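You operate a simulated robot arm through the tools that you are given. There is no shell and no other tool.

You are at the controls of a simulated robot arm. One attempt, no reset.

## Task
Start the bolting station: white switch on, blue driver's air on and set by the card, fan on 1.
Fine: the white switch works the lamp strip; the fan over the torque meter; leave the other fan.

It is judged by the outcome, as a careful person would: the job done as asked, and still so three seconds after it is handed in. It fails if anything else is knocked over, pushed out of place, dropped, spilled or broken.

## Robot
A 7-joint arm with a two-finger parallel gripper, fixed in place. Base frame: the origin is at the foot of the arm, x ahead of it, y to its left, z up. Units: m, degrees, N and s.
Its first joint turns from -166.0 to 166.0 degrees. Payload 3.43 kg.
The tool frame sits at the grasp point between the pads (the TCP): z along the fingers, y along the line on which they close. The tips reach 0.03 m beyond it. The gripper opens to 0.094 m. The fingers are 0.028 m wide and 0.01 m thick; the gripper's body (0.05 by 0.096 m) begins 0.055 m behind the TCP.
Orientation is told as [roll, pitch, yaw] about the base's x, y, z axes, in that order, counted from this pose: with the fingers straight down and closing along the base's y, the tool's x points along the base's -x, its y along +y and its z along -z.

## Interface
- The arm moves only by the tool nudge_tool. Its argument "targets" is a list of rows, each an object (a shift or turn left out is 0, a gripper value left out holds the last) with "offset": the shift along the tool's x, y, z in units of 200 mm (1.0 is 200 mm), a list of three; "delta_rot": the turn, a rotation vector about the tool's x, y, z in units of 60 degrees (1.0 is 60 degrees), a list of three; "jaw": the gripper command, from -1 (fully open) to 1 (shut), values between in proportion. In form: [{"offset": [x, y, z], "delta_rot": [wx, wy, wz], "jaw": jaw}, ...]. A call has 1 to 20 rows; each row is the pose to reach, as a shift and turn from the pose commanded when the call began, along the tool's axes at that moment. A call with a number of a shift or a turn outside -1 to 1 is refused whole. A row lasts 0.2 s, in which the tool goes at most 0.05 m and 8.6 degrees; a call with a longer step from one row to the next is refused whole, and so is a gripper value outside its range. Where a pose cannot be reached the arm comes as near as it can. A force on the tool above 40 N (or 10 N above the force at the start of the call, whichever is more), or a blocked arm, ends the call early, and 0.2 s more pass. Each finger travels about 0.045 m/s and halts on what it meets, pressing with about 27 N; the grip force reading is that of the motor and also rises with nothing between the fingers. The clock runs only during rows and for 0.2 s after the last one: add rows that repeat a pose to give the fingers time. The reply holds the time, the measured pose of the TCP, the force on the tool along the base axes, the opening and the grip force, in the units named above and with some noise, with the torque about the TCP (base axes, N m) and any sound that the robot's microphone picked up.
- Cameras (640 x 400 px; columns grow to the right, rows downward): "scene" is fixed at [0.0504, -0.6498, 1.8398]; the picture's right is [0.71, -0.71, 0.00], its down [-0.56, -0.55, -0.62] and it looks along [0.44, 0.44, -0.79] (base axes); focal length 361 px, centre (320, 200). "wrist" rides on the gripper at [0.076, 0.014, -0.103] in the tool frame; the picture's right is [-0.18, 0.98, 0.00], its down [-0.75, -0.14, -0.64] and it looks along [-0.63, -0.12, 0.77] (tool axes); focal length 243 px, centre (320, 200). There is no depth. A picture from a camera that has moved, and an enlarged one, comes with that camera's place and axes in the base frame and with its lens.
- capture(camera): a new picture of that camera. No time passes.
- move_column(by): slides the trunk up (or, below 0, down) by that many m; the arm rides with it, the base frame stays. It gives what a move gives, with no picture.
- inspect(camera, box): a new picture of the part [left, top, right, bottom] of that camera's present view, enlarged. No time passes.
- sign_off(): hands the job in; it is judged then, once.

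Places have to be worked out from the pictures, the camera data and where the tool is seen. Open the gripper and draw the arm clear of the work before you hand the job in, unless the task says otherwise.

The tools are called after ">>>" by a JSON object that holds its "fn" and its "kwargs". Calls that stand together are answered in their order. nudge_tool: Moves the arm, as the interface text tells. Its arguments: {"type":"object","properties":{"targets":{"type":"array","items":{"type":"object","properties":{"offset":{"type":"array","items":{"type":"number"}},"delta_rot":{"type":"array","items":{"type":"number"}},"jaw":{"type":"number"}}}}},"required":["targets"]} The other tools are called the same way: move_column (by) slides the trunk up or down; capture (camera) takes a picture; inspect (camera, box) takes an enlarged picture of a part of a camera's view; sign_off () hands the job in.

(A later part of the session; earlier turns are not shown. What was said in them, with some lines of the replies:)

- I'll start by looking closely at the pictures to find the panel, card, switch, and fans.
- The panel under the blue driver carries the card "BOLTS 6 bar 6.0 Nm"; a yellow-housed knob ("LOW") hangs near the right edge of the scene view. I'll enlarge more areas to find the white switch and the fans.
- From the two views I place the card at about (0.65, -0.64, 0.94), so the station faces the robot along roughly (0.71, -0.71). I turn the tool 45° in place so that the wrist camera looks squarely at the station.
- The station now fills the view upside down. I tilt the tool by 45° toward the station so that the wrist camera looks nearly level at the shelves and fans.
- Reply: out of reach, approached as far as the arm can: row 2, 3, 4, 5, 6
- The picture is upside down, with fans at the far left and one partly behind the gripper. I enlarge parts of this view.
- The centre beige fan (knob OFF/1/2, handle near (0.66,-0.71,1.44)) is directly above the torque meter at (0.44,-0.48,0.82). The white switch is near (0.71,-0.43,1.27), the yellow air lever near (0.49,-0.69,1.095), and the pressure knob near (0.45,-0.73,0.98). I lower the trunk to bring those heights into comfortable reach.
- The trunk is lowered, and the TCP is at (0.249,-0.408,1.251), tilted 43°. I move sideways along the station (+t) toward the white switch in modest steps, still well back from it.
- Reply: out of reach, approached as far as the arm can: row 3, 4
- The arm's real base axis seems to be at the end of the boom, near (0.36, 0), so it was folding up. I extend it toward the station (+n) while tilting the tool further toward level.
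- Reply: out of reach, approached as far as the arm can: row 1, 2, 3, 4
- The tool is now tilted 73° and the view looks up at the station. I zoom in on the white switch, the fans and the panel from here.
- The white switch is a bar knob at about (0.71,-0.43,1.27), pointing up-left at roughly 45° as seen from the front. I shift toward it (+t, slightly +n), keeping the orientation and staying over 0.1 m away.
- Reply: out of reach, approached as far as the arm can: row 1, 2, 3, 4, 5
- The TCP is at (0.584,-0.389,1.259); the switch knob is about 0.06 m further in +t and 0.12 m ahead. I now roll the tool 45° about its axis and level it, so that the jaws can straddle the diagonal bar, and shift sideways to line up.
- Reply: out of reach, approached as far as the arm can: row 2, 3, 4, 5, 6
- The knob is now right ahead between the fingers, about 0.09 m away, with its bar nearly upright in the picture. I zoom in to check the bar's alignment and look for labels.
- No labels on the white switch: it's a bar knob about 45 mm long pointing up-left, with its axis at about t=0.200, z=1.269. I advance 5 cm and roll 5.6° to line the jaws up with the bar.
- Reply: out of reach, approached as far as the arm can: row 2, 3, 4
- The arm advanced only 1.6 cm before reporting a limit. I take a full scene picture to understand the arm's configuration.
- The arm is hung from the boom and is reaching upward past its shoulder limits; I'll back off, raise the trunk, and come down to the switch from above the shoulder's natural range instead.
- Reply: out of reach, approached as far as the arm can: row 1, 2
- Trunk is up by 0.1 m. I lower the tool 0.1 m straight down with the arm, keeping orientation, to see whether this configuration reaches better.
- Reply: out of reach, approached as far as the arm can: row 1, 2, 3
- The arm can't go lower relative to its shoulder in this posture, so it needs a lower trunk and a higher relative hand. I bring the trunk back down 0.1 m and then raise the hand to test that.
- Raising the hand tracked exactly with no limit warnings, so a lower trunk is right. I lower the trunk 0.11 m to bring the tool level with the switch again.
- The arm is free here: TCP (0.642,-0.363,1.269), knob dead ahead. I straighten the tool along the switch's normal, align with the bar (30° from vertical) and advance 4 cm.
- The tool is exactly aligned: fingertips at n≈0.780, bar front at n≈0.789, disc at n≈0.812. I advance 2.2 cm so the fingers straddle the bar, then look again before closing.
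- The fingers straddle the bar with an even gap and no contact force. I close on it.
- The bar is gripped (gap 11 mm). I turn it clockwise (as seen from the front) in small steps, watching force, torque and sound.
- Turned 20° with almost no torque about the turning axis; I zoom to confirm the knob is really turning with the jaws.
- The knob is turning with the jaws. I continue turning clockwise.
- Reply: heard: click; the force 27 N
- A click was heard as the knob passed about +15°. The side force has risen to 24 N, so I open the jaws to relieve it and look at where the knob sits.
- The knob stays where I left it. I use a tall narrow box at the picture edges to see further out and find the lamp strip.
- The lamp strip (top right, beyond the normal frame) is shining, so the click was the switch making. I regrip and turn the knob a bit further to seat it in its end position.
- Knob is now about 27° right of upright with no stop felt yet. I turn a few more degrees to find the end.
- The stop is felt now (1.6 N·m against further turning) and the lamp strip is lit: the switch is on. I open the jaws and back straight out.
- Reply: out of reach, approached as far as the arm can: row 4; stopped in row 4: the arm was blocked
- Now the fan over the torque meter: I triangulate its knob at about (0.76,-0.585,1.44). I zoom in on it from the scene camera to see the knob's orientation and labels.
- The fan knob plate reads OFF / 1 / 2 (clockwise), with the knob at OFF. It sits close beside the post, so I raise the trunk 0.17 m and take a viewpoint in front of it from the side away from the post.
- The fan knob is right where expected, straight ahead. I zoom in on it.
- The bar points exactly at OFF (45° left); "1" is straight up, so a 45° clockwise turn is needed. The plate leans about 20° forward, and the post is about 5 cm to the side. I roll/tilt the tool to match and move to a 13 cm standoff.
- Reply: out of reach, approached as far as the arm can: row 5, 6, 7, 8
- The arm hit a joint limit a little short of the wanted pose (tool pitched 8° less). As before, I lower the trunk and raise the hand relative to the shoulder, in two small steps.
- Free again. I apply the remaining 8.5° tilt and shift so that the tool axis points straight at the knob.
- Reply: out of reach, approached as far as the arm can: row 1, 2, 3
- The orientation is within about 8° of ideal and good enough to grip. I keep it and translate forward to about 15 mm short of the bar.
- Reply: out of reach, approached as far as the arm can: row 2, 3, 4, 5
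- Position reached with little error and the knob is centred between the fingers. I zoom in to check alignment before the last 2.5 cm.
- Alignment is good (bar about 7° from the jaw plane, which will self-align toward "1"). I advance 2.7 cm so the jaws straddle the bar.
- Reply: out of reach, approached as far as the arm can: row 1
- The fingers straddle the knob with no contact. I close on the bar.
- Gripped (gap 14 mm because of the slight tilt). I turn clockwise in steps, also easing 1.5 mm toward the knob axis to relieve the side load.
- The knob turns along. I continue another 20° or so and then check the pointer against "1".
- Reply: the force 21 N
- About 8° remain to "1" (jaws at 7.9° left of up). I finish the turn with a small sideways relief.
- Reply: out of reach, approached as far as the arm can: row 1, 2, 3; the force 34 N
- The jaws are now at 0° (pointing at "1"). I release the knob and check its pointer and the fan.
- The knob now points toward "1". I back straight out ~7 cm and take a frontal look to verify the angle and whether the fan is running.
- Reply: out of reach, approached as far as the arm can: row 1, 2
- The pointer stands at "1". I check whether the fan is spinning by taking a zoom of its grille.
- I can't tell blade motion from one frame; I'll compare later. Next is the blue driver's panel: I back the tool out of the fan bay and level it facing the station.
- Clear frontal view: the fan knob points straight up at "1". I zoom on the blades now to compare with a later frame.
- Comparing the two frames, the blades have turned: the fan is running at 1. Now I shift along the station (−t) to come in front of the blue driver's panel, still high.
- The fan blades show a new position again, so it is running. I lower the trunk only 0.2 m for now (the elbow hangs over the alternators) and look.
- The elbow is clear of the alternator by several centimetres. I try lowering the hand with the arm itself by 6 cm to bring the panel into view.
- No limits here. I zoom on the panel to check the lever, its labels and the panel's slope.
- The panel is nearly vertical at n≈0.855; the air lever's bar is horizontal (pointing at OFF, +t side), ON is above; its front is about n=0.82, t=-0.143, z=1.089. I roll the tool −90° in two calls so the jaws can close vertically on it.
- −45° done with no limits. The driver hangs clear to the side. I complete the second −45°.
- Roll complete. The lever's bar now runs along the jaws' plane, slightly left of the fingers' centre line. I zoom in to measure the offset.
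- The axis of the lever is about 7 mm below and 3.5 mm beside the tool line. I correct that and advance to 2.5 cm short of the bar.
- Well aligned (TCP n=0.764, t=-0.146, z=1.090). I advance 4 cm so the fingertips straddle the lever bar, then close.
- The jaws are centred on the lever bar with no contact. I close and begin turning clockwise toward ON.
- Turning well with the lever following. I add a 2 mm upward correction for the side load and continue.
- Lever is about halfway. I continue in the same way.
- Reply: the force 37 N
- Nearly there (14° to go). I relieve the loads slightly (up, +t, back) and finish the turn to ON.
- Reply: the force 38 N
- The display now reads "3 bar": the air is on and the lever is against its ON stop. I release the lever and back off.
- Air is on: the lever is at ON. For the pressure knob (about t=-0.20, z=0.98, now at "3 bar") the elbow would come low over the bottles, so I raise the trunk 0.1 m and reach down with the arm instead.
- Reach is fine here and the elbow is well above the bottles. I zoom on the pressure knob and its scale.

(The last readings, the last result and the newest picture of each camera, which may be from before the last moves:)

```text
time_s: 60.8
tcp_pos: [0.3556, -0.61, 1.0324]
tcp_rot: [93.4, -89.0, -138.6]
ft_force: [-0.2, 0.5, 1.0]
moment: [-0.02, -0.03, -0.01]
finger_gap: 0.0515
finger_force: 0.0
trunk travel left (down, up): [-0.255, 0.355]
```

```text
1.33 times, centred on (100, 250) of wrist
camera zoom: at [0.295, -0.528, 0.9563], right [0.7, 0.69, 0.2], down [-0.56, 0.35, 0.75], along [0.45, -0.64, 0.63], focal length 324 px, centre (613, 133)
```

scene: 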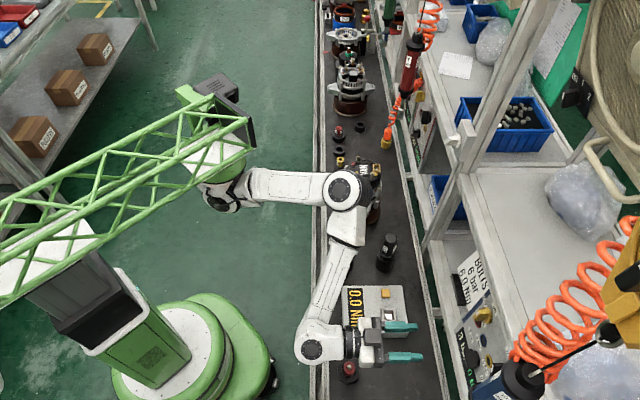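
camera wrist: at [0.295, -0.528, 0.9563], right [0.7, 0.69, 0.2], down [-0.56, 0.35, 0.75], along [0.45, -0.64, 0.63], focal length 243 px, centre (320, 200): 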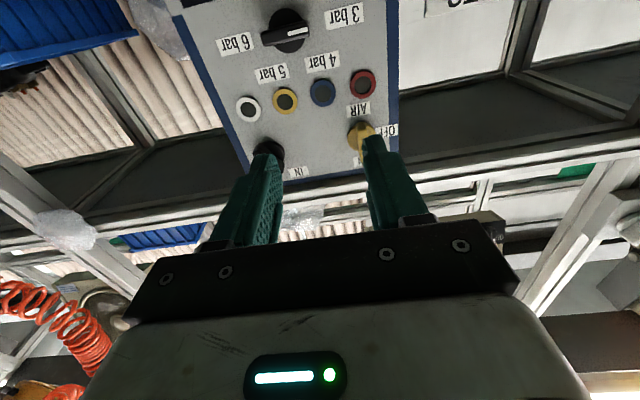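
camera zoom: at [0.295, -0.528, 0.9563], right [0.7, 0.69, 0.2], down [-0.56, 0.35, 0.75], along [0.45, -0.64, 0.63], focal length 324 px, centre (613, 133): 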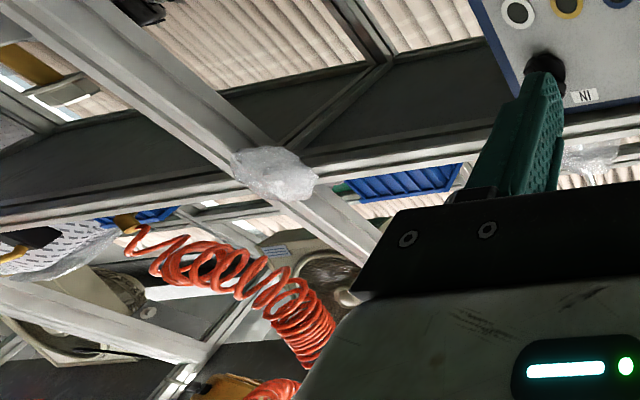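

The scale reads 3 bar at 9 o'clock through 6 bar at 3 o'clock, so a 180° clockwise turn is needed; the knob axis is near t=-0.199, z=0.975. I roll the tool to −90° while moving level with it.

>>> {"fn": "nudge_tool", "kwargs": {"targets": [{"offset": [0.05, -0.016, 0], "delta_rot": [0, 0, -0.125]}, {"offset": [0.1, -0.032, 0], "delta_rot": [0, 0, -0.25]}, {"offset": [0.15, -0.048, 0], "delta_rot": [0, 0, -0.375]}, {"offset": [0.2, -0.064, 0], "delta_rot": [0, 0, -0.5]}, {"offset": [0.24, -0.08, 0], "delta_rot": [0, 0, -0.625]}, {"offset": [0.28, -0.095, 0], "delta_rot": [0, 0, -0.75]}]}}

>>> {"fn": "nudge_tool", "kwargs": {"targets": [{"delta_rot": [0, 0, -0.125]}, {"delta_rot": [0, 0, -0.25]}, {"delta_rot": [0, 0, -0.375]}, {"delta_rot": [0, 0, -0.5]}, {"delta_rot": [0, 0, -0.625]}, {"delta_rot": [0, 0, -0.75]}]}}

>>> {"fn": "capture", "kwargs": {"camera": "scene"}}

>>> {"fn": "capture", "kwargs": {"camera": "wrist"}}

>>> {"fn": "inspect", "kwargs": {"camera": "wrist", "box": [240, 0, 400, 140]}}

```text
time_s: 62.2
tcp_pos: [0.3419, -0.6241, 0.9756]
tcp_rot: [-90.0, -45.9, 44.7]
ft_force: [0.2, 0.2, -0.6]
moment: [-0.02, 0.0, -0.04]
finger_gap: 0.0515
finger_force: 0.1
trunk travel left (down, up): [-0.255, 0.355]
```

```text
time_s: 63.6
tcp_pos: [0.3422, -0.623, 0.9756]
tcp_rot: [-90.0, -1.0, 44.8]
ft_force: [-0.1, 0.4, 0.9]
moment: [0.01, 0.04, 0.01]
finger_gap: 0.0514
finger_force: 0.2
trunk travel left (down, up): [-0.255, 0.355]
```

```text
taken
```

scene: 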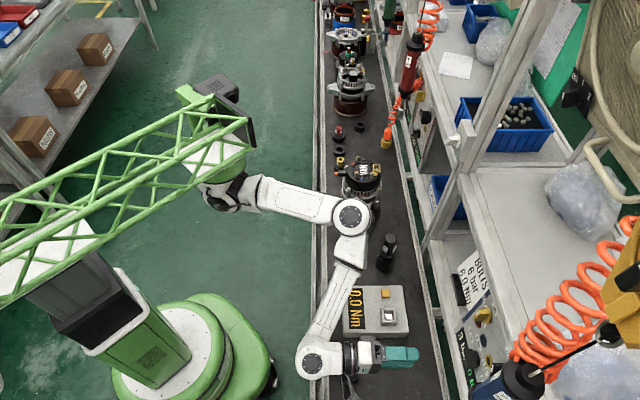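

```text
taken
camera wrist: at [0.2173, -0.605, 0.9594], right [0.14, 0.14, -0.98], down [0.08, 0.98, 0.15], along [0.99, -0.1, 0.13], focal length 243 px, centre (320, 200)
```

wrist: 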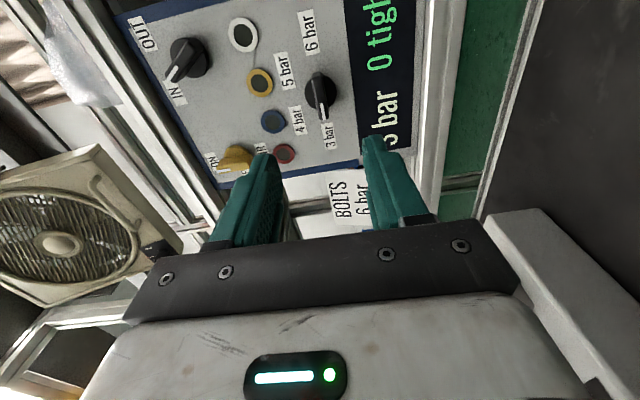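

```text
2.86 times, centred on (320, 70) of wrist
camera zoom: at [0.2173, -0.605, 0.9594], right [0.14, 0.14, -0.98], down [0.08, 0.98, 0.15], along [0.99, -0.1, 0.13], focal length 693 px, centre (320, 571)
```

zoom: 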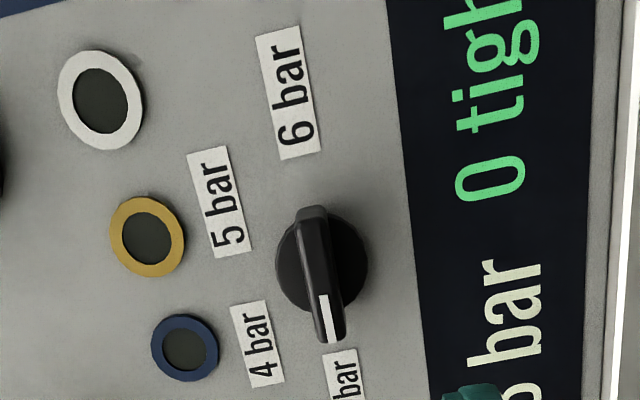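

The knob is dead centre and the bar is aligned. I advance 8 cm to just short of the bar.

>>> {"fn": "nudge_tool", "kwargs": {"targets": [{"offset": [0.004, 0, 0.14]}, {"offset": [0.008, 0, 0.28]}, {"offset": [0.011, 0.002, 0.41]}, {"offset": [0.011, 0.002, 0.41]}]}}

>>> {"fn": "inspect", "kwargs": {"camera": "wrist", "box": [240, 40, 400, 180]}}

>>> {"fn": "capture", "kwargs": {"camera": "scene"}}

```text
time_s: 64.6
tcp_pos: [0.3991, -0.6841, 0.9764]
tcp_rot: [-90.0, -1.1, 44.6]
ft_force: [-1.0, -0.3, -0.2]
moment: [0.0, 0.03, 0.02]
finger_gap: 0.0517
finger_force: 0.1
trunk travel left (down, up): [-0.255, 0.355]
```

```text
2.86 times, centred on (320, 110) of wrist
camera zoom: at [0.2735, -0.6651, 0.9587], right [0.14, 0.14, -0.98], down [0.08, 0.98, 0.16], along [0.99, -0.1, 0.13], focal length 693 px, centre (320, 457)
```

zoom: 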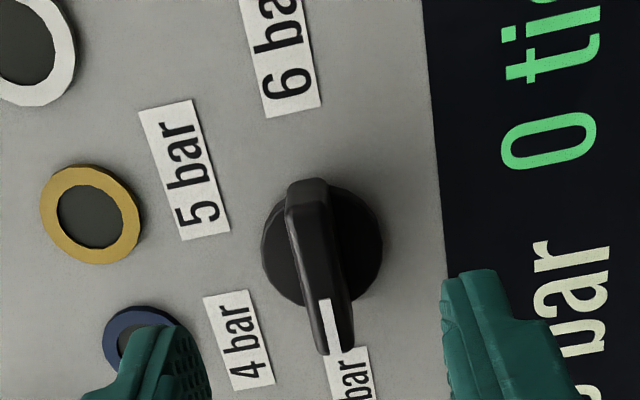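

```text
taken
```

scene: 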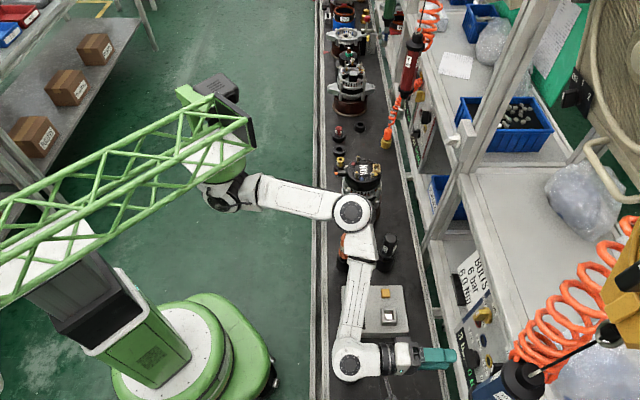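

Aligned; I advance 3.8 cm to straddle the knob bar and start closing.

>>> {"fn": "nudge_tool", "kwargs": {"targets": [{"offset": [0, 0, 0.07]}, {"offset": [0, 0, 0.14]}, {"offset": [0, 0, 0.19]}, {"offset": [0, 0, 0.19], "jaw": 0.3}, {"offset": [0, 0, 0.19], "jaw": 0.6}]}}

>>> {"fn": "inspect", "kwargs": {"camera": "wrist", "box": [240, 80, 400, 220]}}

>>> {"fn": "inspect", "kwargs": {"camera": "scene", "box": [420, 300, 520, 400]}}

```text
time_s: 65.8
tcp_pos: [0.4253, -0.7101, 0.9761]
tcp_rot: [-90.0, -1.1, 44.7]
ft_force: [-0.2, -0.6, -0.2]
moment: [0.01, 0.01, 0.02]
finger_gap: 0.0186
finger_force: 0.1
trunk travel left (down, up): [-0.255, 0.355]
```

```text
2.86 times, centred on (320, 150) of wrist
camera zoom: at [0.3006, -0.6917, 0.9587], right [0.14, 0.14, -0.98], down [0.08, 0.98, 0.16], along [0.99, -0.1, 0.13], focal length 693 px, centre (320, 343)
```

zoom: 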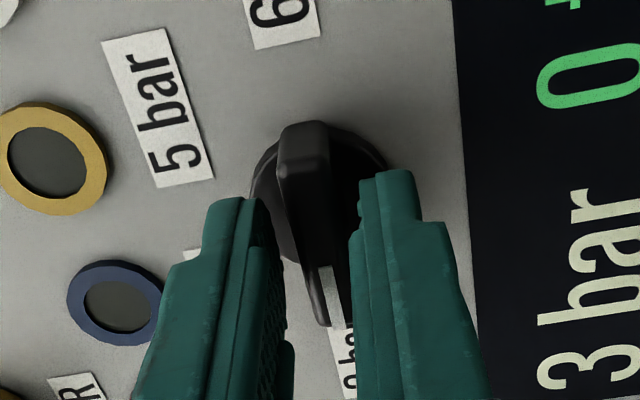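

```text
4.00 times, centred on (470, 350) of scene
camera zoom: at [0.0504, -0.6498, 1.8398], right [0.71, -0.71, 0.0], down [-0.56, -0.55, -0.62], along [0.44, 0.44, -0.79], focal length 1444 px, centre (-280, -400)
```

zoom: 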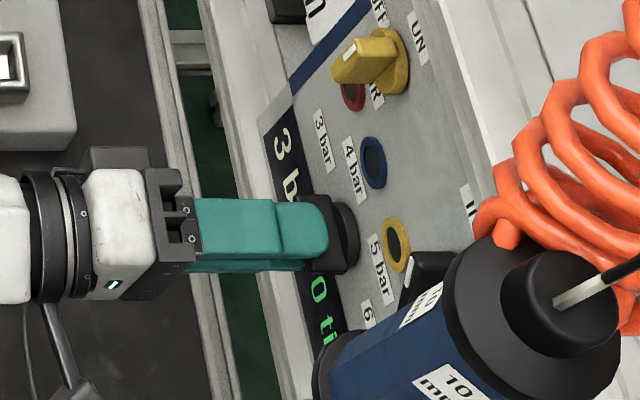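

The jaws straddle the pressure knob bar cleanly. I close and start turning clockwise.

>>> {"fn": "nudge_tool", "kwargs": {"targets": [{"jaw": 0.9}, {"jaw": 1.0}, {"jaw": 1.0}, {"jaw": 1.0}]}}

>>> {"fn": "nudge_tool", "kwargs": {"targets": [{"delta_rot": [0, 0, 0.12]}, {"delta_rot": [0, 0, 0.24]}, {"delta_rot": [0, 0, 0.36]}, {"delta_rot": [0, 0, 0.48]}]}}

>>> {"fn": "inspect", "kwargs": {"camera": "scene", "box": [420, 300, 520, 400]}}

>>> {"fn": "inspect", "kwargs": {"camera": "wrist", "box": [240, 80, 400, 220]}}

```text
time_s: 66.8
tcp_pos: [0.4251, -0.71, 0.9754]
tcp_rot: [-90.0, -1.0, 44.6]
ft_force: [0.5, -0.6, -1.2]
moment: [0.02, 0.03, -0.11]
finger_gap: 0.0108
finger_force: 44.8
trunk travel left (down, up): [-0.255, 0.355]
```

```text
time_s: 67.8
tcp_pos: [0.4257, -0.7108, 0.975]
tcp_rot: [-90.0, -30.1, 44.8]
ft_force: [0.5, 5.8, -4.8]
moment: [0.25, 0.22, -0.21]
finger_gap: 0.011
finger_force: 44.3
trunk travel left (down, up): [-0.255, 0.355]
```

```text
4.00 times, centred on (470, 350) of scene
camera zoom: at [0.0504, -0.6498, 1.8398], right [0.71, -0.71, 0.0], down [-0.56, -0.55, -0.62], along [0.44, 0.44, -0.79], focal length 1444 px, centre (-280, -400)
```

zoom: 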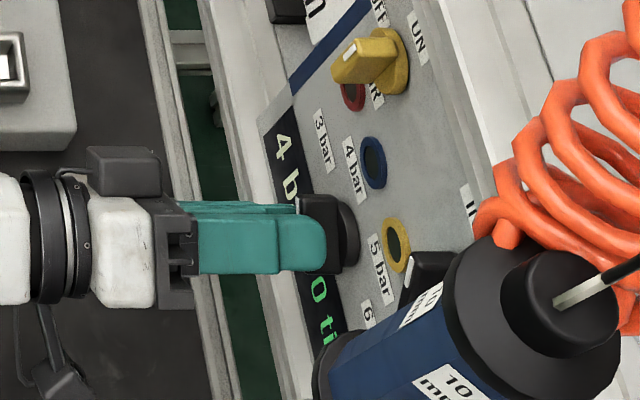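

```text
2.86 times, centred on (320, 150) of wrist
camera zoom: at [0.3128, -0.6795, 0.9233], right [0.46, 0.46, -0.76], down [-0.04, 0.86, 0.5], along [0.89, -0.2, 0.42], focal length 693 px, centre (320, 343)
```

zoom: 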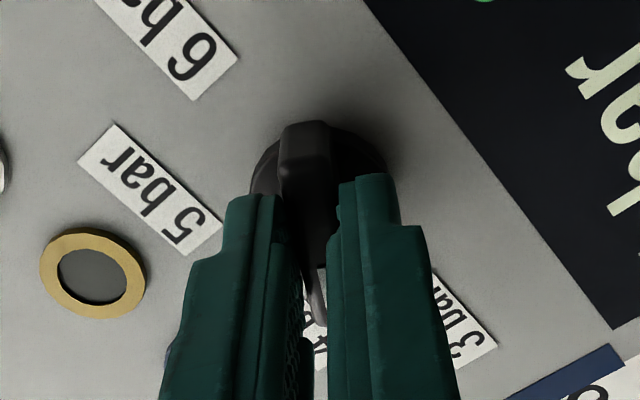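

Display already reads "4 b…", forces are low. I keep turning another ~58°.

>>> {"fn": "nudge_tool", "kwargs": {"targets": [{"delta_rot": [0, 0, 0.12]}, {"delta_rot": [0, 0, 0.24]}, {"delta_rot": [0, 0, 0.36]}, {"delta_rot": [0, 0, 0.48]}, {"delta_rot": [0, 0, 0.6]}, {"delta_rot": [0, 0, 0.72]}, {"delta_rot": [0, 0, 0.84]}, {"delta_rot": [0, 0, 0.96]}]}}

>>> {"fn": "inspect", "kwargs": {"camera": "scene", "box": [420, 300, 520, 400]}}

>>> {"fn": "capture", "kwargs": {"camera": "scene"}}

>>> {"fn": "inspect", "kwargs": {"camera": "wrist", "box": [240, 80, 400, 220]}}

```text
time_s: 69.7
tcp_pos: [0.4268, -0.7087, 0.9737]
tcp_rot: [-85.8, -87.4, 40.8]
ft_force: [-0.1, 19.0, 0.1]
moment: [-0.02, 0.03, 0.58]
finger_gap: 0.011
finger_force: 43.9
trunk travel left (down, up): [-0.255, 0.355]
stopped in row 8: the force on the tool passed its limit at 42 N (the readings are from after the stop); the commanded pose is now the measured one
```

```text
4.00 times, centred on (470, 350) of scene
camera zoom: at [0.0504, -0.6498, 1.8398], right [0.71, -0.71, 0.0], down [-0.56, -0.55, -0.62], along [0.44, 0.44, -0.79], focal length 1444 px, centre (-280, -400)
```

zoom: 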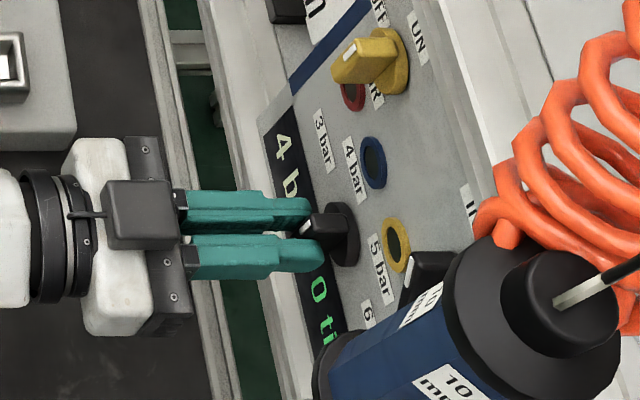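

```text
taken
```

scene: 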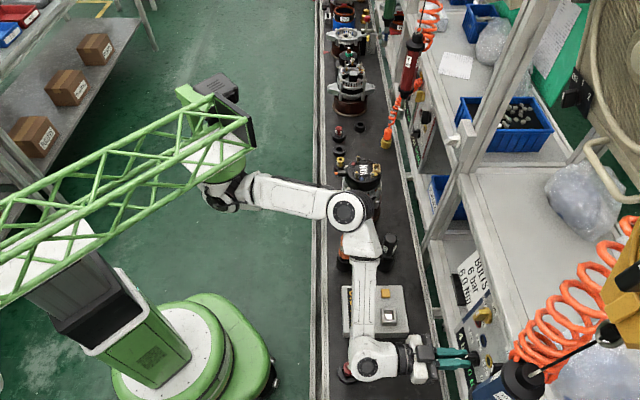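

```text
2.86 times, centred on (320, 150) of wrist
camera zoom: at [0.3626, -0.6299, 0.8965], right [0.7, 0.7, 0.14], down [-0.53, 0.38, 0.76], along [0.48, -0.61, 0.63], focal length 693 px, centre (320, 343)
```

zoom: 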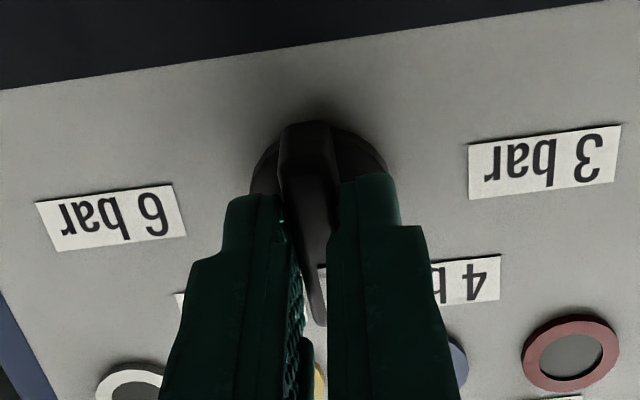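

The call stopped at 42 N near 87° of turn. I look around the gripper for what caused the load before going on.

>>> {"fn": "capture", "kwargs": {"camera": "wrist"}}

>>> {"fn": "inspect", "kwargs": {"camera": "scene", "box": [330, 300, 480, 400]}}

>>> {"fn": "inspect", "kwargs": {"camera": "scene", "box": [320, 180, 440, 300]}}

```text
taken
camera wrist: at [0.3626, -0.6299, 0.8965], right [0.7, 0.7, 0.14], down [-0.53, 0.38, 0.76], along [0.48, -0.61, 0.63], focal length 243 px, centre (320, 200)
```

wrist: 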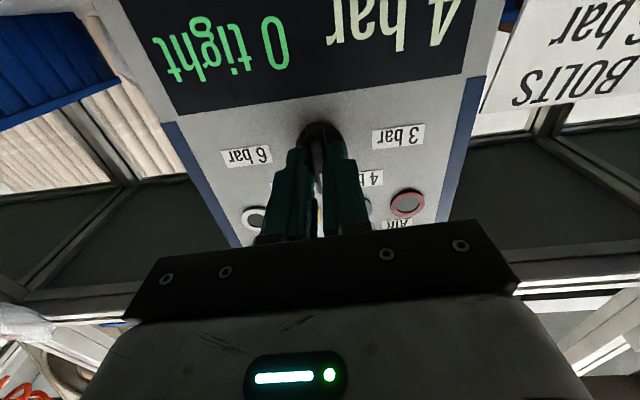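

```text
4.00 times, centred on (405, 350) of scene
camera zoom: at [0.0504, -0.6498, 1.8398], right [0.71, -0.71, 0.0], down [-0.56, -0.55, -0.62], along [0.44, 0.44, -0.79], focal length 1444 px, centre (-20, -400)
```

zoom: 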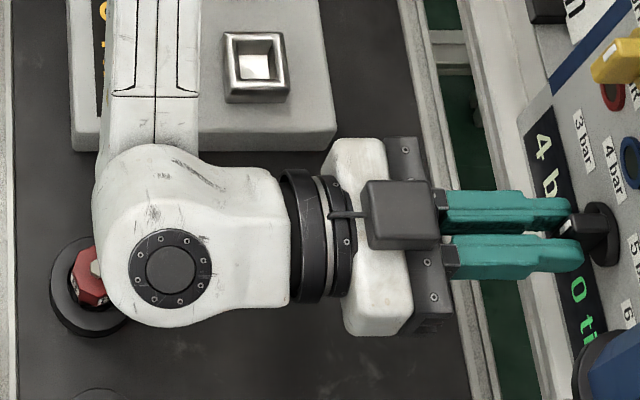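

```text
3.33 times, centred on (380, 240) of scene
camera zoom: at [0.0504, -0.6498, 1.8398], right [0.71, -0.71, 0.0], down [-0.56, -0.55, -0.62], along [0.44, 0.44, -0.79], focal length 1204 px, centre (120, 67)
```

zoom: 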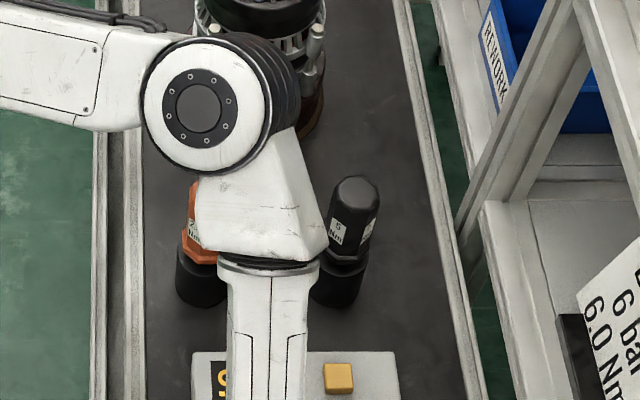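

Nothing else is touched; the load comes from the knob axis being slightly off the tool axis. I release the knob at this half-way point, to re-centre before the second half.

>>> {"fn": "nudge_tool", "kwargs": {"targets": [{"jaw": 0.8}, {"jaw": 0.6}, {"jaw": 0.4}, {"jaw": 0.4}]}}

>>> {"fn": "inspect", "kwargs": {"camera": "wrist", "box": [240, 80, 400, 220]}}

>>> {"fn": "inspect", "kwargs": {"camera": "scene", "box": [420, 300, 520, 400]}}

```text
time_s: 70.7
tcp_pos: [0.4254, -0.7097, 0.9741]
tcp_rot: [-85.6, -87.5, 40.4]
ft_force: [0.3, 0.2, 0.0]
moment: [0.0, 0.02, -0.01]
finger_gap: 0.0282
finger_force: 0.0
trunk travel left (down, up): [-0.255, 0.355]
```

```text
2.86 times, centred on (320, 150) of wrist
camera zoom: at [0.3618, -0.6309, 0.8964], right [0.7, 0.7, 0.14], down [-0.53, 0.38, 0.76], along [0.48, -0.61, 0.63], focal length 693 px, centre (320, 343)
```

zoom: 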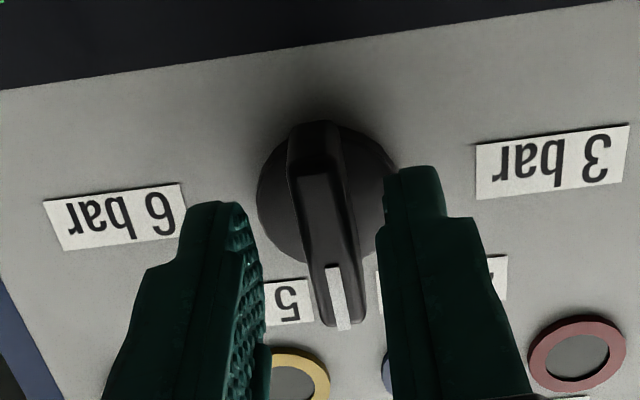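

```text
4.00 times, centred on (470, 350) of scene
camera zoom: at [0.0504, -0.6498, 1.8398], right [0.71, -0.71, 0.0], down [-0.56, -0.55, -0.62], along [0.44, 0.44, -0.79], focal length 1444 px, centre (-280, -400)
```

zoom: 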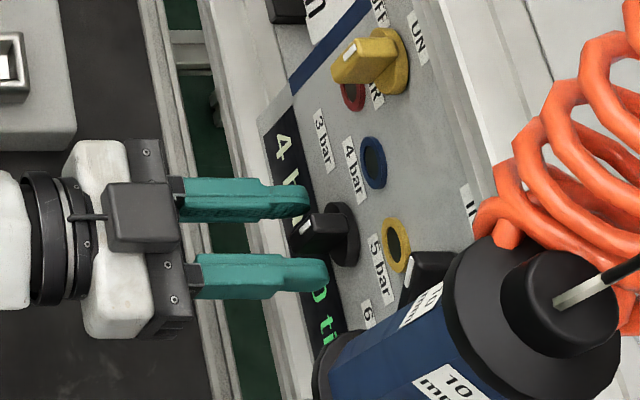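

The knob bar stands vertical and re-centred within ~1 mm. I regrip and turn on toward 5–6 bar in smaller steps.

>>> {"fn": "nudge_tool", "kwargs": {"targets": [{"offset": [0, 0.006, 0], "jaw": 0.7}, {"offset": [0, 0.006, 0], "jaw": 1.0}, {"offset": [0, 0.006, 0], "jaw": 1.0}, {"offset": [0, 0.006, 0], "jaw": 1.0}]}}

>>> {"fn": "nudge_tool", "kwargs": {"targets": [{"delta_rot": [0, 0, 0.1]}, {"delta_rot": [0, 0, 0.2]}, {"delta_rot": [0, 0, 0.3]}, {"delta_rot": [0, 0, 0.4]}]}}

>>> {"fn": "inspect", "kwargs": {"camera": "wrist", "box": [200, 0, 440, 200]}}

>>> {"fn": "capture", "kwargs": {"camera": "scene"}}

```text
time_s: 71.7
tcp_pos: [0.4276, -0.7095, 0.9735]
tcp_rot: [-85.8, -87.4, 40.7]
ft_force: [2.4, 0.9, 0.4]
moment: [-0.13, -0.12, 0.12]
finger_gap: 0.0108
finger_force: 44.6
trunk travel left (down, up): [-0.255, 0.355]
```

```text
time_s: 72.7
tcp_pos: [0.429, -0.7083, 0.975]
tcp_rot: [89.5, -68.5, -134.5]
ft_force: [1.8, 6.3, 3.6]
moment: [0.52, 0.54, 0.6]
finger_gap: 0.0109
finger_force: 44.6
trunk travel left (down, up): [-0.255, 0.355]
```

```text
2.00 times, centred on (320, 100) of wrist
camera zoom: at [0.3849, -0.6081, 0.9077], right [0.6, 0.6, 0.53], down [-0.74, 0.16, 0.65], along [0.3, -0.79, 0.54], focal length 485 px, centre (320, 400)
```

zoom: 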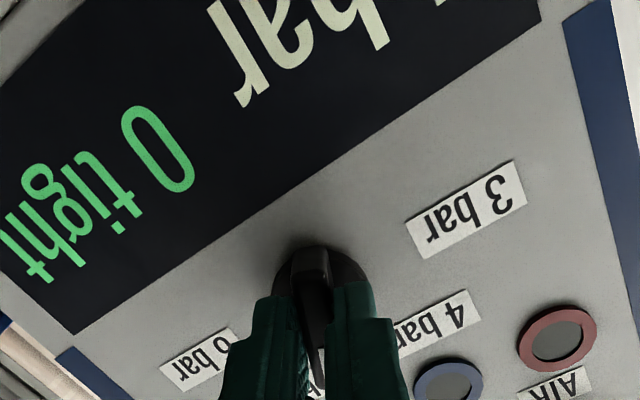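

```text
taken
```

scene: 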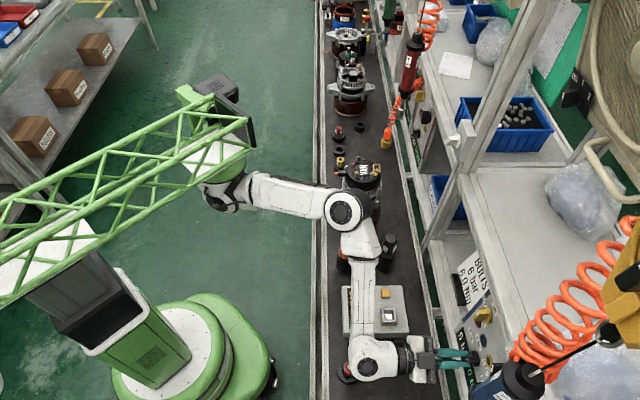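

Smooth and low load at +21°. I continue turning.

>>> {"fn": "nudge_tool", "kwargs": {"targets": [{"delta_rot": [0, 0, 0.1]}, {"delta_rot": [0, 0, 0.2]}, {"delta_rot": [0, 0, 0.3]}, {"delta_rot": [0, 0, 0.4]}]}}

>>> {"fn": "inspect", "kwargs": {"camera": "scene", "box": [420, 300, 520, 400]}}

```text
time_s: 73.7
tcp_pos: [0.4274, -0.7084, 0.9748]
tcp_rot: [89.8, -44.4, -135.0]
ft_force: [3.0, 12.4, 3.7]
moment: [0.51, 0.53, 1.27]
finger_gap: 0.011
finger_force: 44.7
trunk travel left (down, up): [-0.255, 0.355]
```

```text
4.00 times, centred on (470, 350) of scene
camera zoom: at [0.0504, -0.6498, 1.8398], right [0.71, -0.71, 0.0], down [-0.56, -0.55, -0.62], along [0.44, 0.44, -0.79], focal length 1444 px, centre (-280, -400)
```

zoom: 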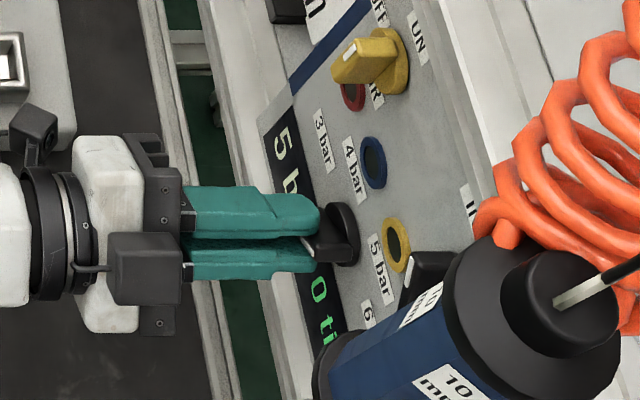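

Display reads "5 bar". The camera stalk clears the torque meter. I continue.

>>> {"fn": "nudge_tool", "kwargs": {"targets": [{"delta_rot": [0, 0, 0.1]}, {"delta_rot": [0, 0, 0.2]}, {"delta_rot": [0, 0, 0.3]}, {"delta_rot": [0, 0, 0.4]}]}}

>>> {"fn": "inspect", "kwargs": {"camera": "scene", "box": [420, 300, 520, 400]}}

>>> {"fn": "capture", "kwargs": {"camera": "scene"}}

```text
time_s: 74.7
tcp_pos: [0.4287, -0.7079, 0.9739]
tcp_rot: [89.9, -20.5, -134.9]
ft_force: [6.9, 23.4, 8.0]
moment: [-0.05, 0.0, 0.92]
finger_gap: 0.0107
finger_force: 44.3
trunk travel left (down, up): [-0.255, 0.355]
```

```text
4.00 times, centred on (470, 350) of scene
camera zoom: at [0.0504, -0.6498, 1.8398], right [0.71, -0.71, 0.0], down [-0.56, -0.55, -0.62], along [0.44, 0.44, -0.79], focal length 1444 px, centre (-280, -400)
```

zoom: 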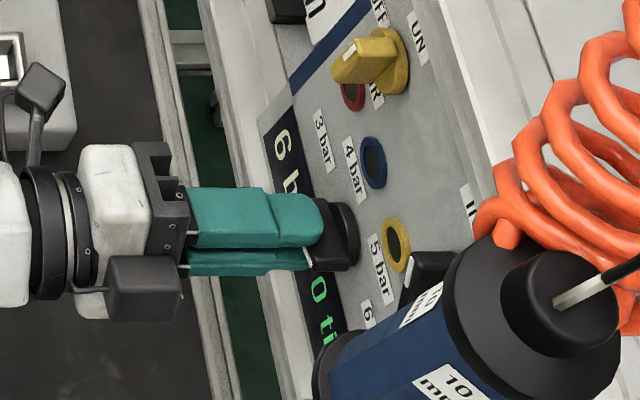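

```text
taken
```

scene: 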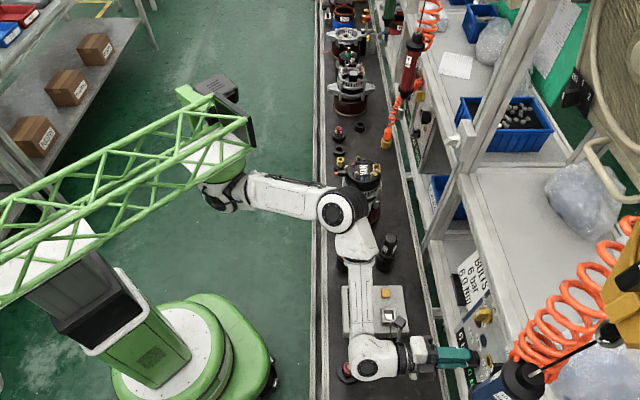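

Display now reads "6 bar" with the knob at about 160°. I ease toward the knob axis (+t 2 mm) and finish the last 20° to the 6 bar mark.

>>> {"fn": "nudge_tool", "kwargs": {"targets": [{"offset": [0.009, 0.008, -0.004], "delta_rot": [0, 0, 0.06]}, {"offset": [0.009, 0.008, -0.004], "delta_rot": [0, 0, 0.13]}, {"offset": [0.009, 0.008, -0.004], "delta_rot": [0, 0, 0.2]}, {"offset": [0.009, 0.008, -0.004], "delta_rot": [0, 0, 0.27]}, {"offset": [0.009, 0.008, -0.004], "delta_rot": [0, 0, 0.34]}]}}

>>> {"fn": "inspect", "kwargs": {"camera": "scene", "box": [420, 300, 520, 400]}}

>>> {"fn": "inspect", "kwargs": {"camera": "wrist", "box": [200, 0, 440, 200]}}

```text
time_s: 75.9
tcp_pos: [0.4279, -0.7072, 0.9753]
tcp_rot: [89.9, -0.2, -135.2]
ft_force: [12.0, -10.8, 6.5]
moment: [-0.14, -0.15, 0.55]
finger_gap: 0.0108
finger_force: 44.5
trunk travel left (down, up): [-0.255, 0.355]
```

```text
4.00 times, centred on (470, 350) of scene
camera zoom: at [0.0504, -0.6498, 1.8398], right [0.71, -0.71, 0.0], down [-0.56, -0.55, -0.62], along [0.44, 0.44, -0.79], focal length 1444 px, centre (-280, -400)
```

zoom: 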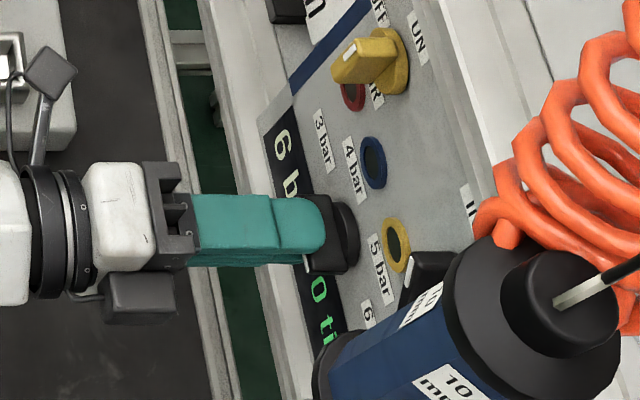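

```text
2.00 times, centred on (320, 100) of wrist
camera zoom: at [0.4108, -0.5828, 0.9887], right [-0.13, -0.13, 0.98], down [-0.99, -0.08, -0.14], along [0.09, -0.99, -0.12], focal length 485 px, centre (320, 400)
```

zoom: 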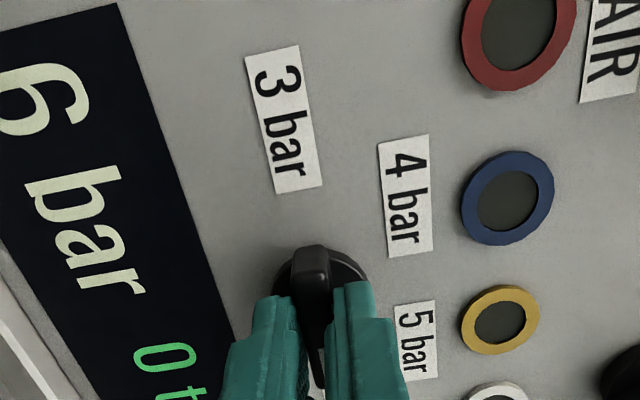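

The display reads "6 bar" and the knob bar points at the 6 bar label. I release and back off straight.

>>> {"fn": "nudge_tool", "kwargs": {"targets": [{"jaw": 0.7}, {"jaw": 0.4}, {"jaw": 0.0}, {"jaw": -0.1}]}}

>>> {"fn": "nudge_tool", "kwargs": {"targets": [{"offset": [0, 0, -0.1]}, {"offset": [0, 0, -0.22]}, {"offset": [0, 0, -0.38]}, {"offset": [0, 0, -0.55]}]}}

>>> {"fn": "capture", "kwargs": {"camera": "wrist"}}

>>> {"fn": "inspect", "kwargs": {"camera": "wrist", "box": [200, 0, 440, 140]}}

>>> {"fn": "capture", "kwargs": {"camera": "scene"}}

```text
time_s: 76.9
tcp_pos: [0.4266, -0.7065, 0.9746]
tcp_rot: [89.8, -0.1, -135.1]
ft_force: [0.0, 0.2, 0.3]
moment: [-0.04, -0.01, -0.01]
finger_gap: 0.0516
finger_force: 0.0
trunk travel left (down, up): [-0.255, 0.355]
```

```text
time_s: 77.9
tcp_pos: [0.3492, -0.6293, 0.9752]
tcp_rot: [89.8, -0.1, -135.1]
ft_force: [0.4, -0.4, 0.1]
moment: [-0.01, -0.03, 0.01]
finger_gap: 0.0517
finger_force: 0.1
trunk travel left (down, up): [-0.255, 0.355]
```

```text
taken
camera wrist: at [0.3328, -0.5031, 0.989], right [-0.13, -0.13, 0.98], down [-0.99, -0.08, -0.14], along [0.09, -0.99, -0.12], focal length 243 px, centre (320, 200)
```

wrist: 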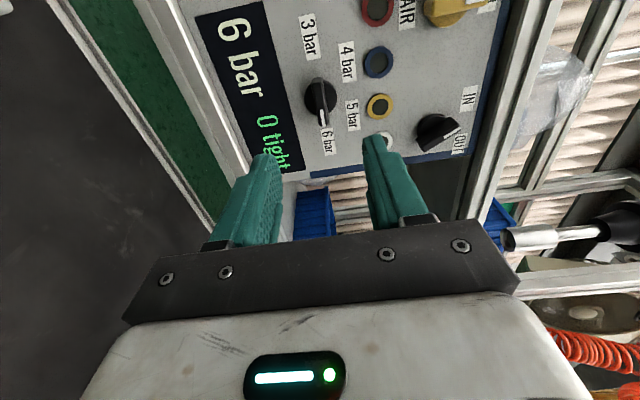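

```text
2.67 times, centred on (320, 70) of wrist
camera zoom: at [0.3328, -0.5031, 0.989], right [-0.13, -0.13, 0.98], down [-0.99, -0.08, -0.14], along [0.09, -0.99, -0.12], focal length 647 px, centre (320, 547)
```

zoom: 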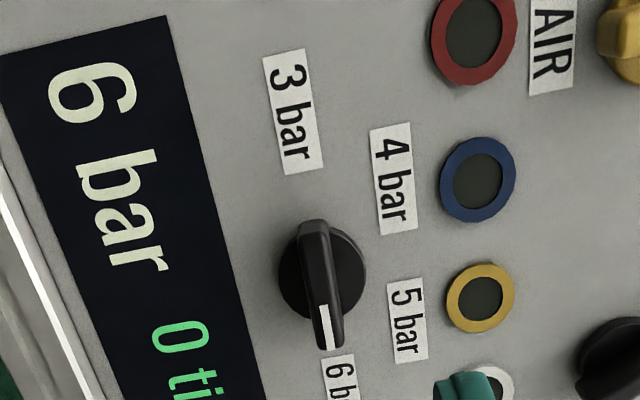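

```text
taken
```

scene: 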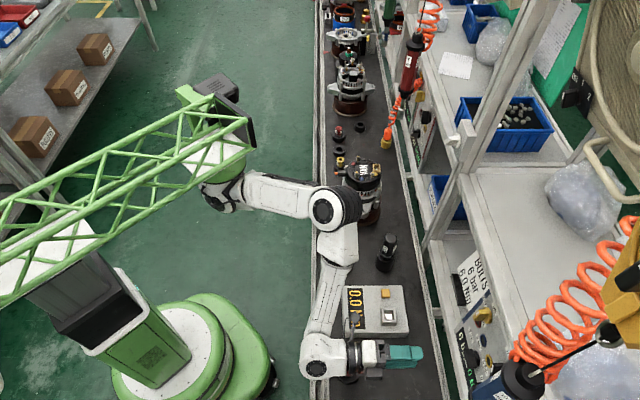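

The knob points at 6 bar and the display reads "6 bar". I double-check the card's full text, the direction knob, the air lever and the rest of the station.

>>> {"fn": "inspect", "kwargs": {"camera": "scene", "box": [445, 235, 515, 325]}}

>>> {"fn": "inspect", "kwargs": {"camera": "wrist", "box": [380, 0, 500, 180]}}

>>> {"fn": "inspect", "kwargs": {"camera": "scene", "box": [630, 0, 640, 400]}}

>>> {"fn": "inspect", "kwargs": {"camera": "scene", "box": [440, 300, 540, 400]}}

```text
4.44 times, centred on (480, 280) of scene
camera zoom: at [0.0504, -0.6498, 1.8398], right [0.71, -0.71, 0.0], down [-0.56, -0.55, -0.62], along [0.44, 0.44, -0.79], focal length 1605 px, centre (-391, -156)
```

zoom: 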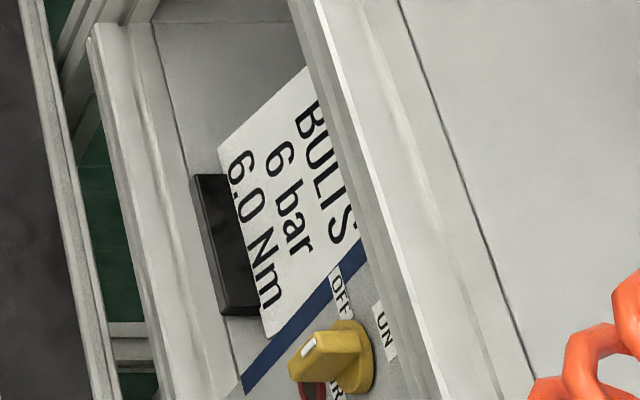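

```text
2.22 times, centred on (440, 90) of wrist
camera zoom: at [0.3328, -0.5031, 0.989], right [-0.13, -0.13, 0.98], down [-0.99, -0.08, -0.14], along [0.09, -0.99, -0.12], focal length 539 px, centre (53, 444)
```

zoom: 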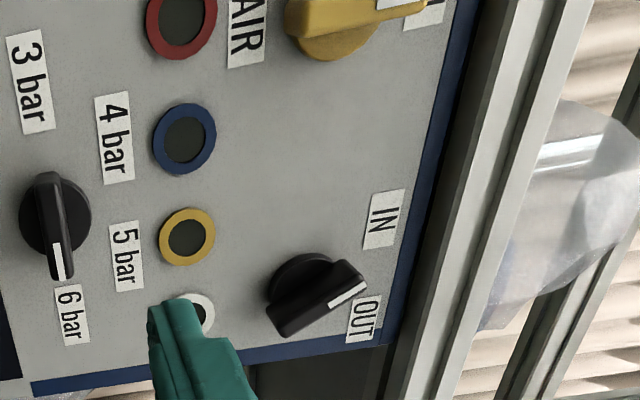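

```text
1.00 times, centred on (635, 200) of scene (not enlarged: the box is as wide or as high as the picture)
camera zoom: at [0.0504, -0.6498, 1.8398], right [0.71, -0.71, 0.0], down [-0.56, -0.55, -0.62], along [0.44, 0.44, -0.79], focal length 361 px, centre (5, 200)
```

zoom: 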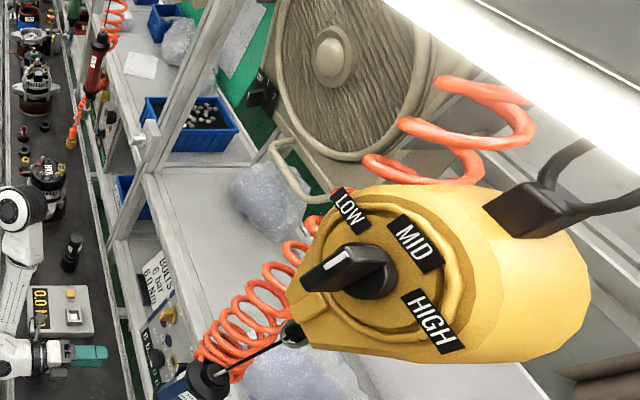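

```text
4.00 times, centred on (490, 350) of scene
camera zoom: at [0.0504, -0.6498, 1.8398], right [0.71, -0.71, 0.0], down [-0.56, -0.55, -0.62], along [0.44, 0.44, -0.79], focal length 1444 px, centre (-360, -400)
```

zoom: 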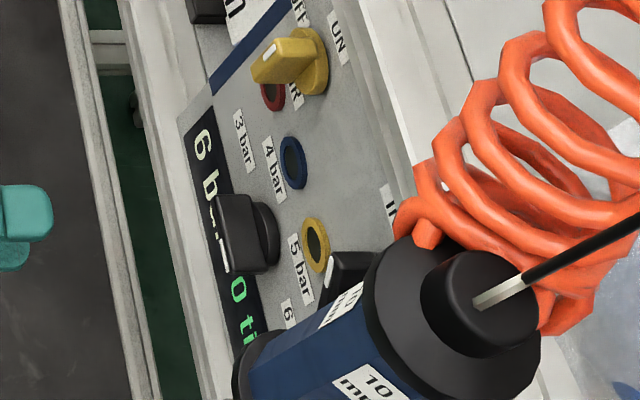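

Direction is at IN, air lever ON, 6 bar set, lamp lit. I verify the fan knob and white switch once more, then open fully and draw back.

>>> {"fn": "inspect", "kwargs": {"camera": "scene", "box": [530, 60, 600, 130]}}

>>> {"fn": "inspect", "kwargs": {"camera": "scene", "box": [400, 80, 500, 180]}}

>>> {"fn": "nudge_tool", "kwargs": {"targets": [{"offset": [0, 0, -0.15], "jaw": -0.5}, {"offset": [0, 0, -0.3], "jaw": -1}, {"offset": [0, 0, -0.45], "jaw": -1}, {"offset": [0, 0, -0.5], "jaw": -1}]}}

>>> {"fn": "capture", "kwargs": {"camera": "scene"}}

```text
5.71 times, centred on (565, 95) of scene
camera zoom: at [0.0504, -0.6498, 1.8398], right [0.71, -0.71, 0.0], down [-0.56, -0.55, -0.62], along [0.44, 0.44, -0.79], focal length 2063 px, centre (-1080, 800)
```

zoom: 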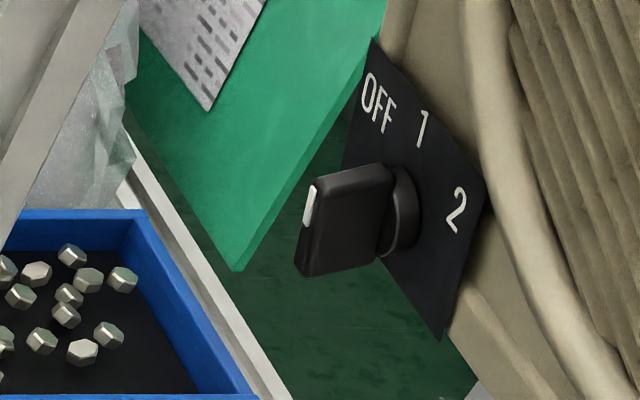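

```text
4.00 times, centred on (450, 130) of scene
camera zoom: at [0.0504, -0.6498, 1.8398], right [0.71, -0.71, 0.0], down [-0.56, -0.55, -0.62], along [0.44, 0.44, -0.79], focal length 1444 px, centre (-200, 480)
```

zoom: 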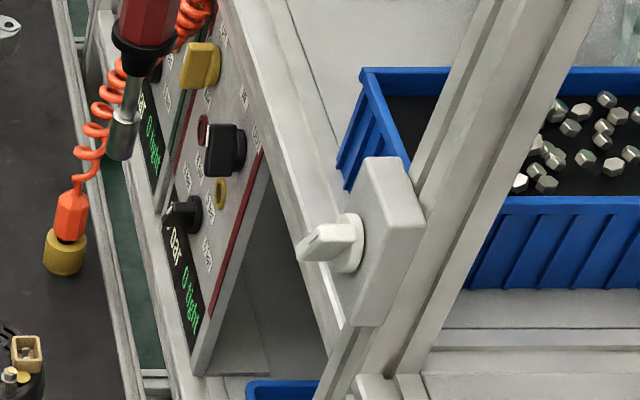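

```text
time_s: 78.9
tcp_pos: [0.2793, -0.5588, 0.9759]
tcp_rot: [89.7, -0.1, -135.0]
ft_force: [-0.2, -0.5, -0.3]
moment: [-0.03, 0.01, 0.0]
finger_gap: 0.0939
finger_force: 0.1
trunk travel left (down, up): [-0.255, 0.355]
```

```text
taken
```

scene: 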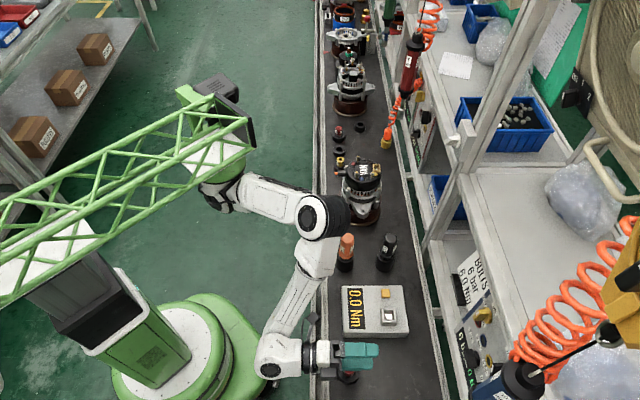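

Everything looks in place. I raise the trunk to lift the arm clear of the conveyor.

>>> {"fn": "move_column", "kwargs": {"by": 0.25}}

>>> {"fn": "nudge_tool", "kwargs": {"targets": [{"offset": [0, 0, -0.15]}, {"offset": [0, 0, -0.3]}]}}

>>> {"fn": "capture", "kwargs": {"camera": "scene"}}

>>> {"fn": "inspect", "kwargs": {"camera": "scene", "box": [440, 260, 540, 400]}}

>>> {"fn": "inspect", "kwargs": {"camera": "scene", "box": [630, 0, 640, 400]}}

>>> {"fn": "inspect", "kwargs": {"camera": "scene", "box": [320, 200, 440, 400]}}

```text
time_s: 81.5
tcp_pos: [0.2792, -0.5598, 1.2247]
tcp_rot: [89.8, -0.1, -135.1]
ft_force: [-0.1, -0.5, 0.0]
moment: [0.0, 0.0, -0.01]
finger_gap: 0.0941
finger_force: 0.0
trunk travel left (down, up): [-0.505, 0.105]
```

```text
time_s: 82.1
tcp_pos: [0.2384, -0.5142, 1.2222]
tcp_rot: [89.4, 0.2, -135.0]
ft_force: [0.2, 0.1, -0.1]
moment: [-0.02, 0.04, 0.01]
finger_gap: 0.0939
finger_force: 0.1
trunk travel left (down, up): [-0.505, 0.105]
```

```text
taken
```

scene: 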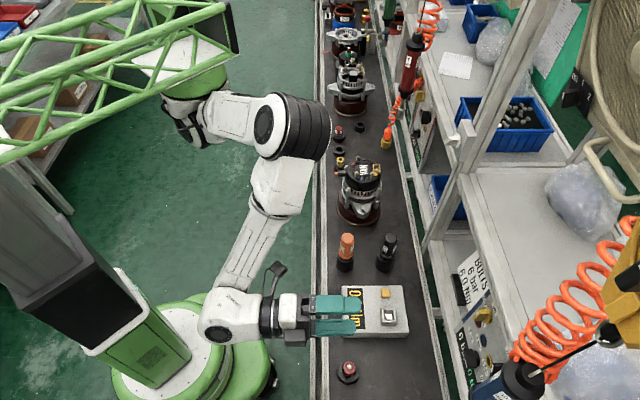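

```text
2.86 times, centred on (490, 330) of scene
camera zoom: at [0.0504, -0.6498, 1.8398], right [0.71, -0.71, 0.0], down [-0.56, -0.55, -0.62], along [0.44, 0.44, -0.79], focal length 1032 px, centre (-166, -171)
```

zoom: 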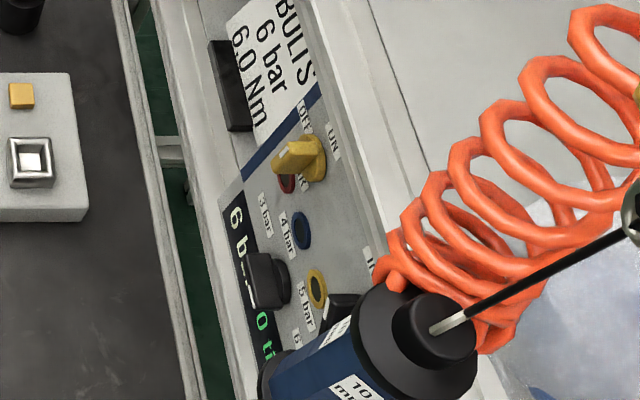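

```text
1.00 times, centred on (635, 200) of scene (not enlarged: the box is as wide or as high as the picture)
camera zoom: at [0.0504, -0.6498, 1.8398], right [0.71, -0.71, 0.0], down [-0.56, -0.55, -0.62], along [0.44, 0.44, -0.79], focal length 361 px, centre (5, 200)
```

zoom: 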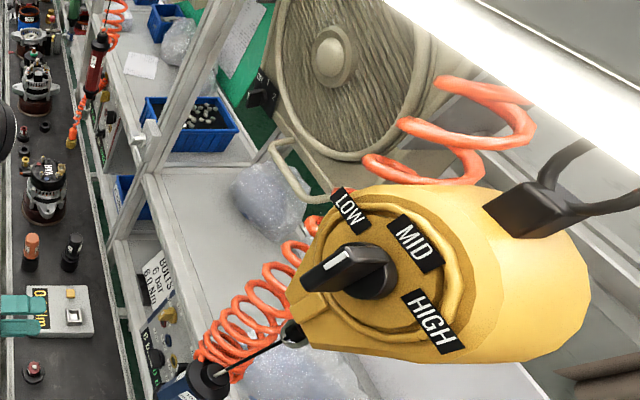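

```text
2.00 times, centred on (380, 300) of scene
camera zoom: at [0.0504, -0.6498, 1.8398], right [0.71, -0.71, 0.0], down [-0.56, -0.55, -0.62], along [0.44, 0.44, -0.79], focal length 722 px, centre (200, 0)
```

zoom: 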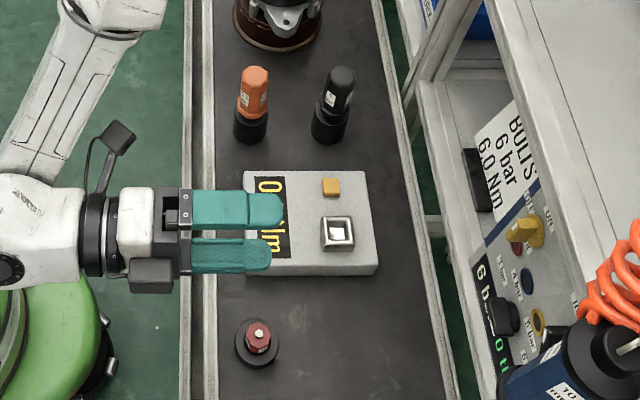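

All checks agree. The lamp strip is lit and the fan over the torque meter is at 1 and was seen turning. The blue driver's air lever is ON and its display reads 6 bar, matching the card. Nothing has been disturbed, the gripper is open and the arm is clear, so I hand the job in.

>>> {"fn": "sign_off", "kwargs": {}}

```text
The job is handed in.
```

The bolting station is started and handed in.

- **White switch:** it is turned to its stop, and the lamp strip is lit.
- **Blue driver's air:** the lever is at ON and the pressure knob is at 6 bar, as the card says. The panel display reads "6 bar". The card also lists 6.0 Nm; I found no torque setting on the panel, so I set only the pressure.
- **Fan over the torque meter:** the knob is at 1, and I saw the blades turning.

I left the other fans and the driver's IN/OUT knob (already at IN) alone. In the last pictures nothing was knocked over or moved. The gripper is open and the arm is drawn back and raised clear of the work.
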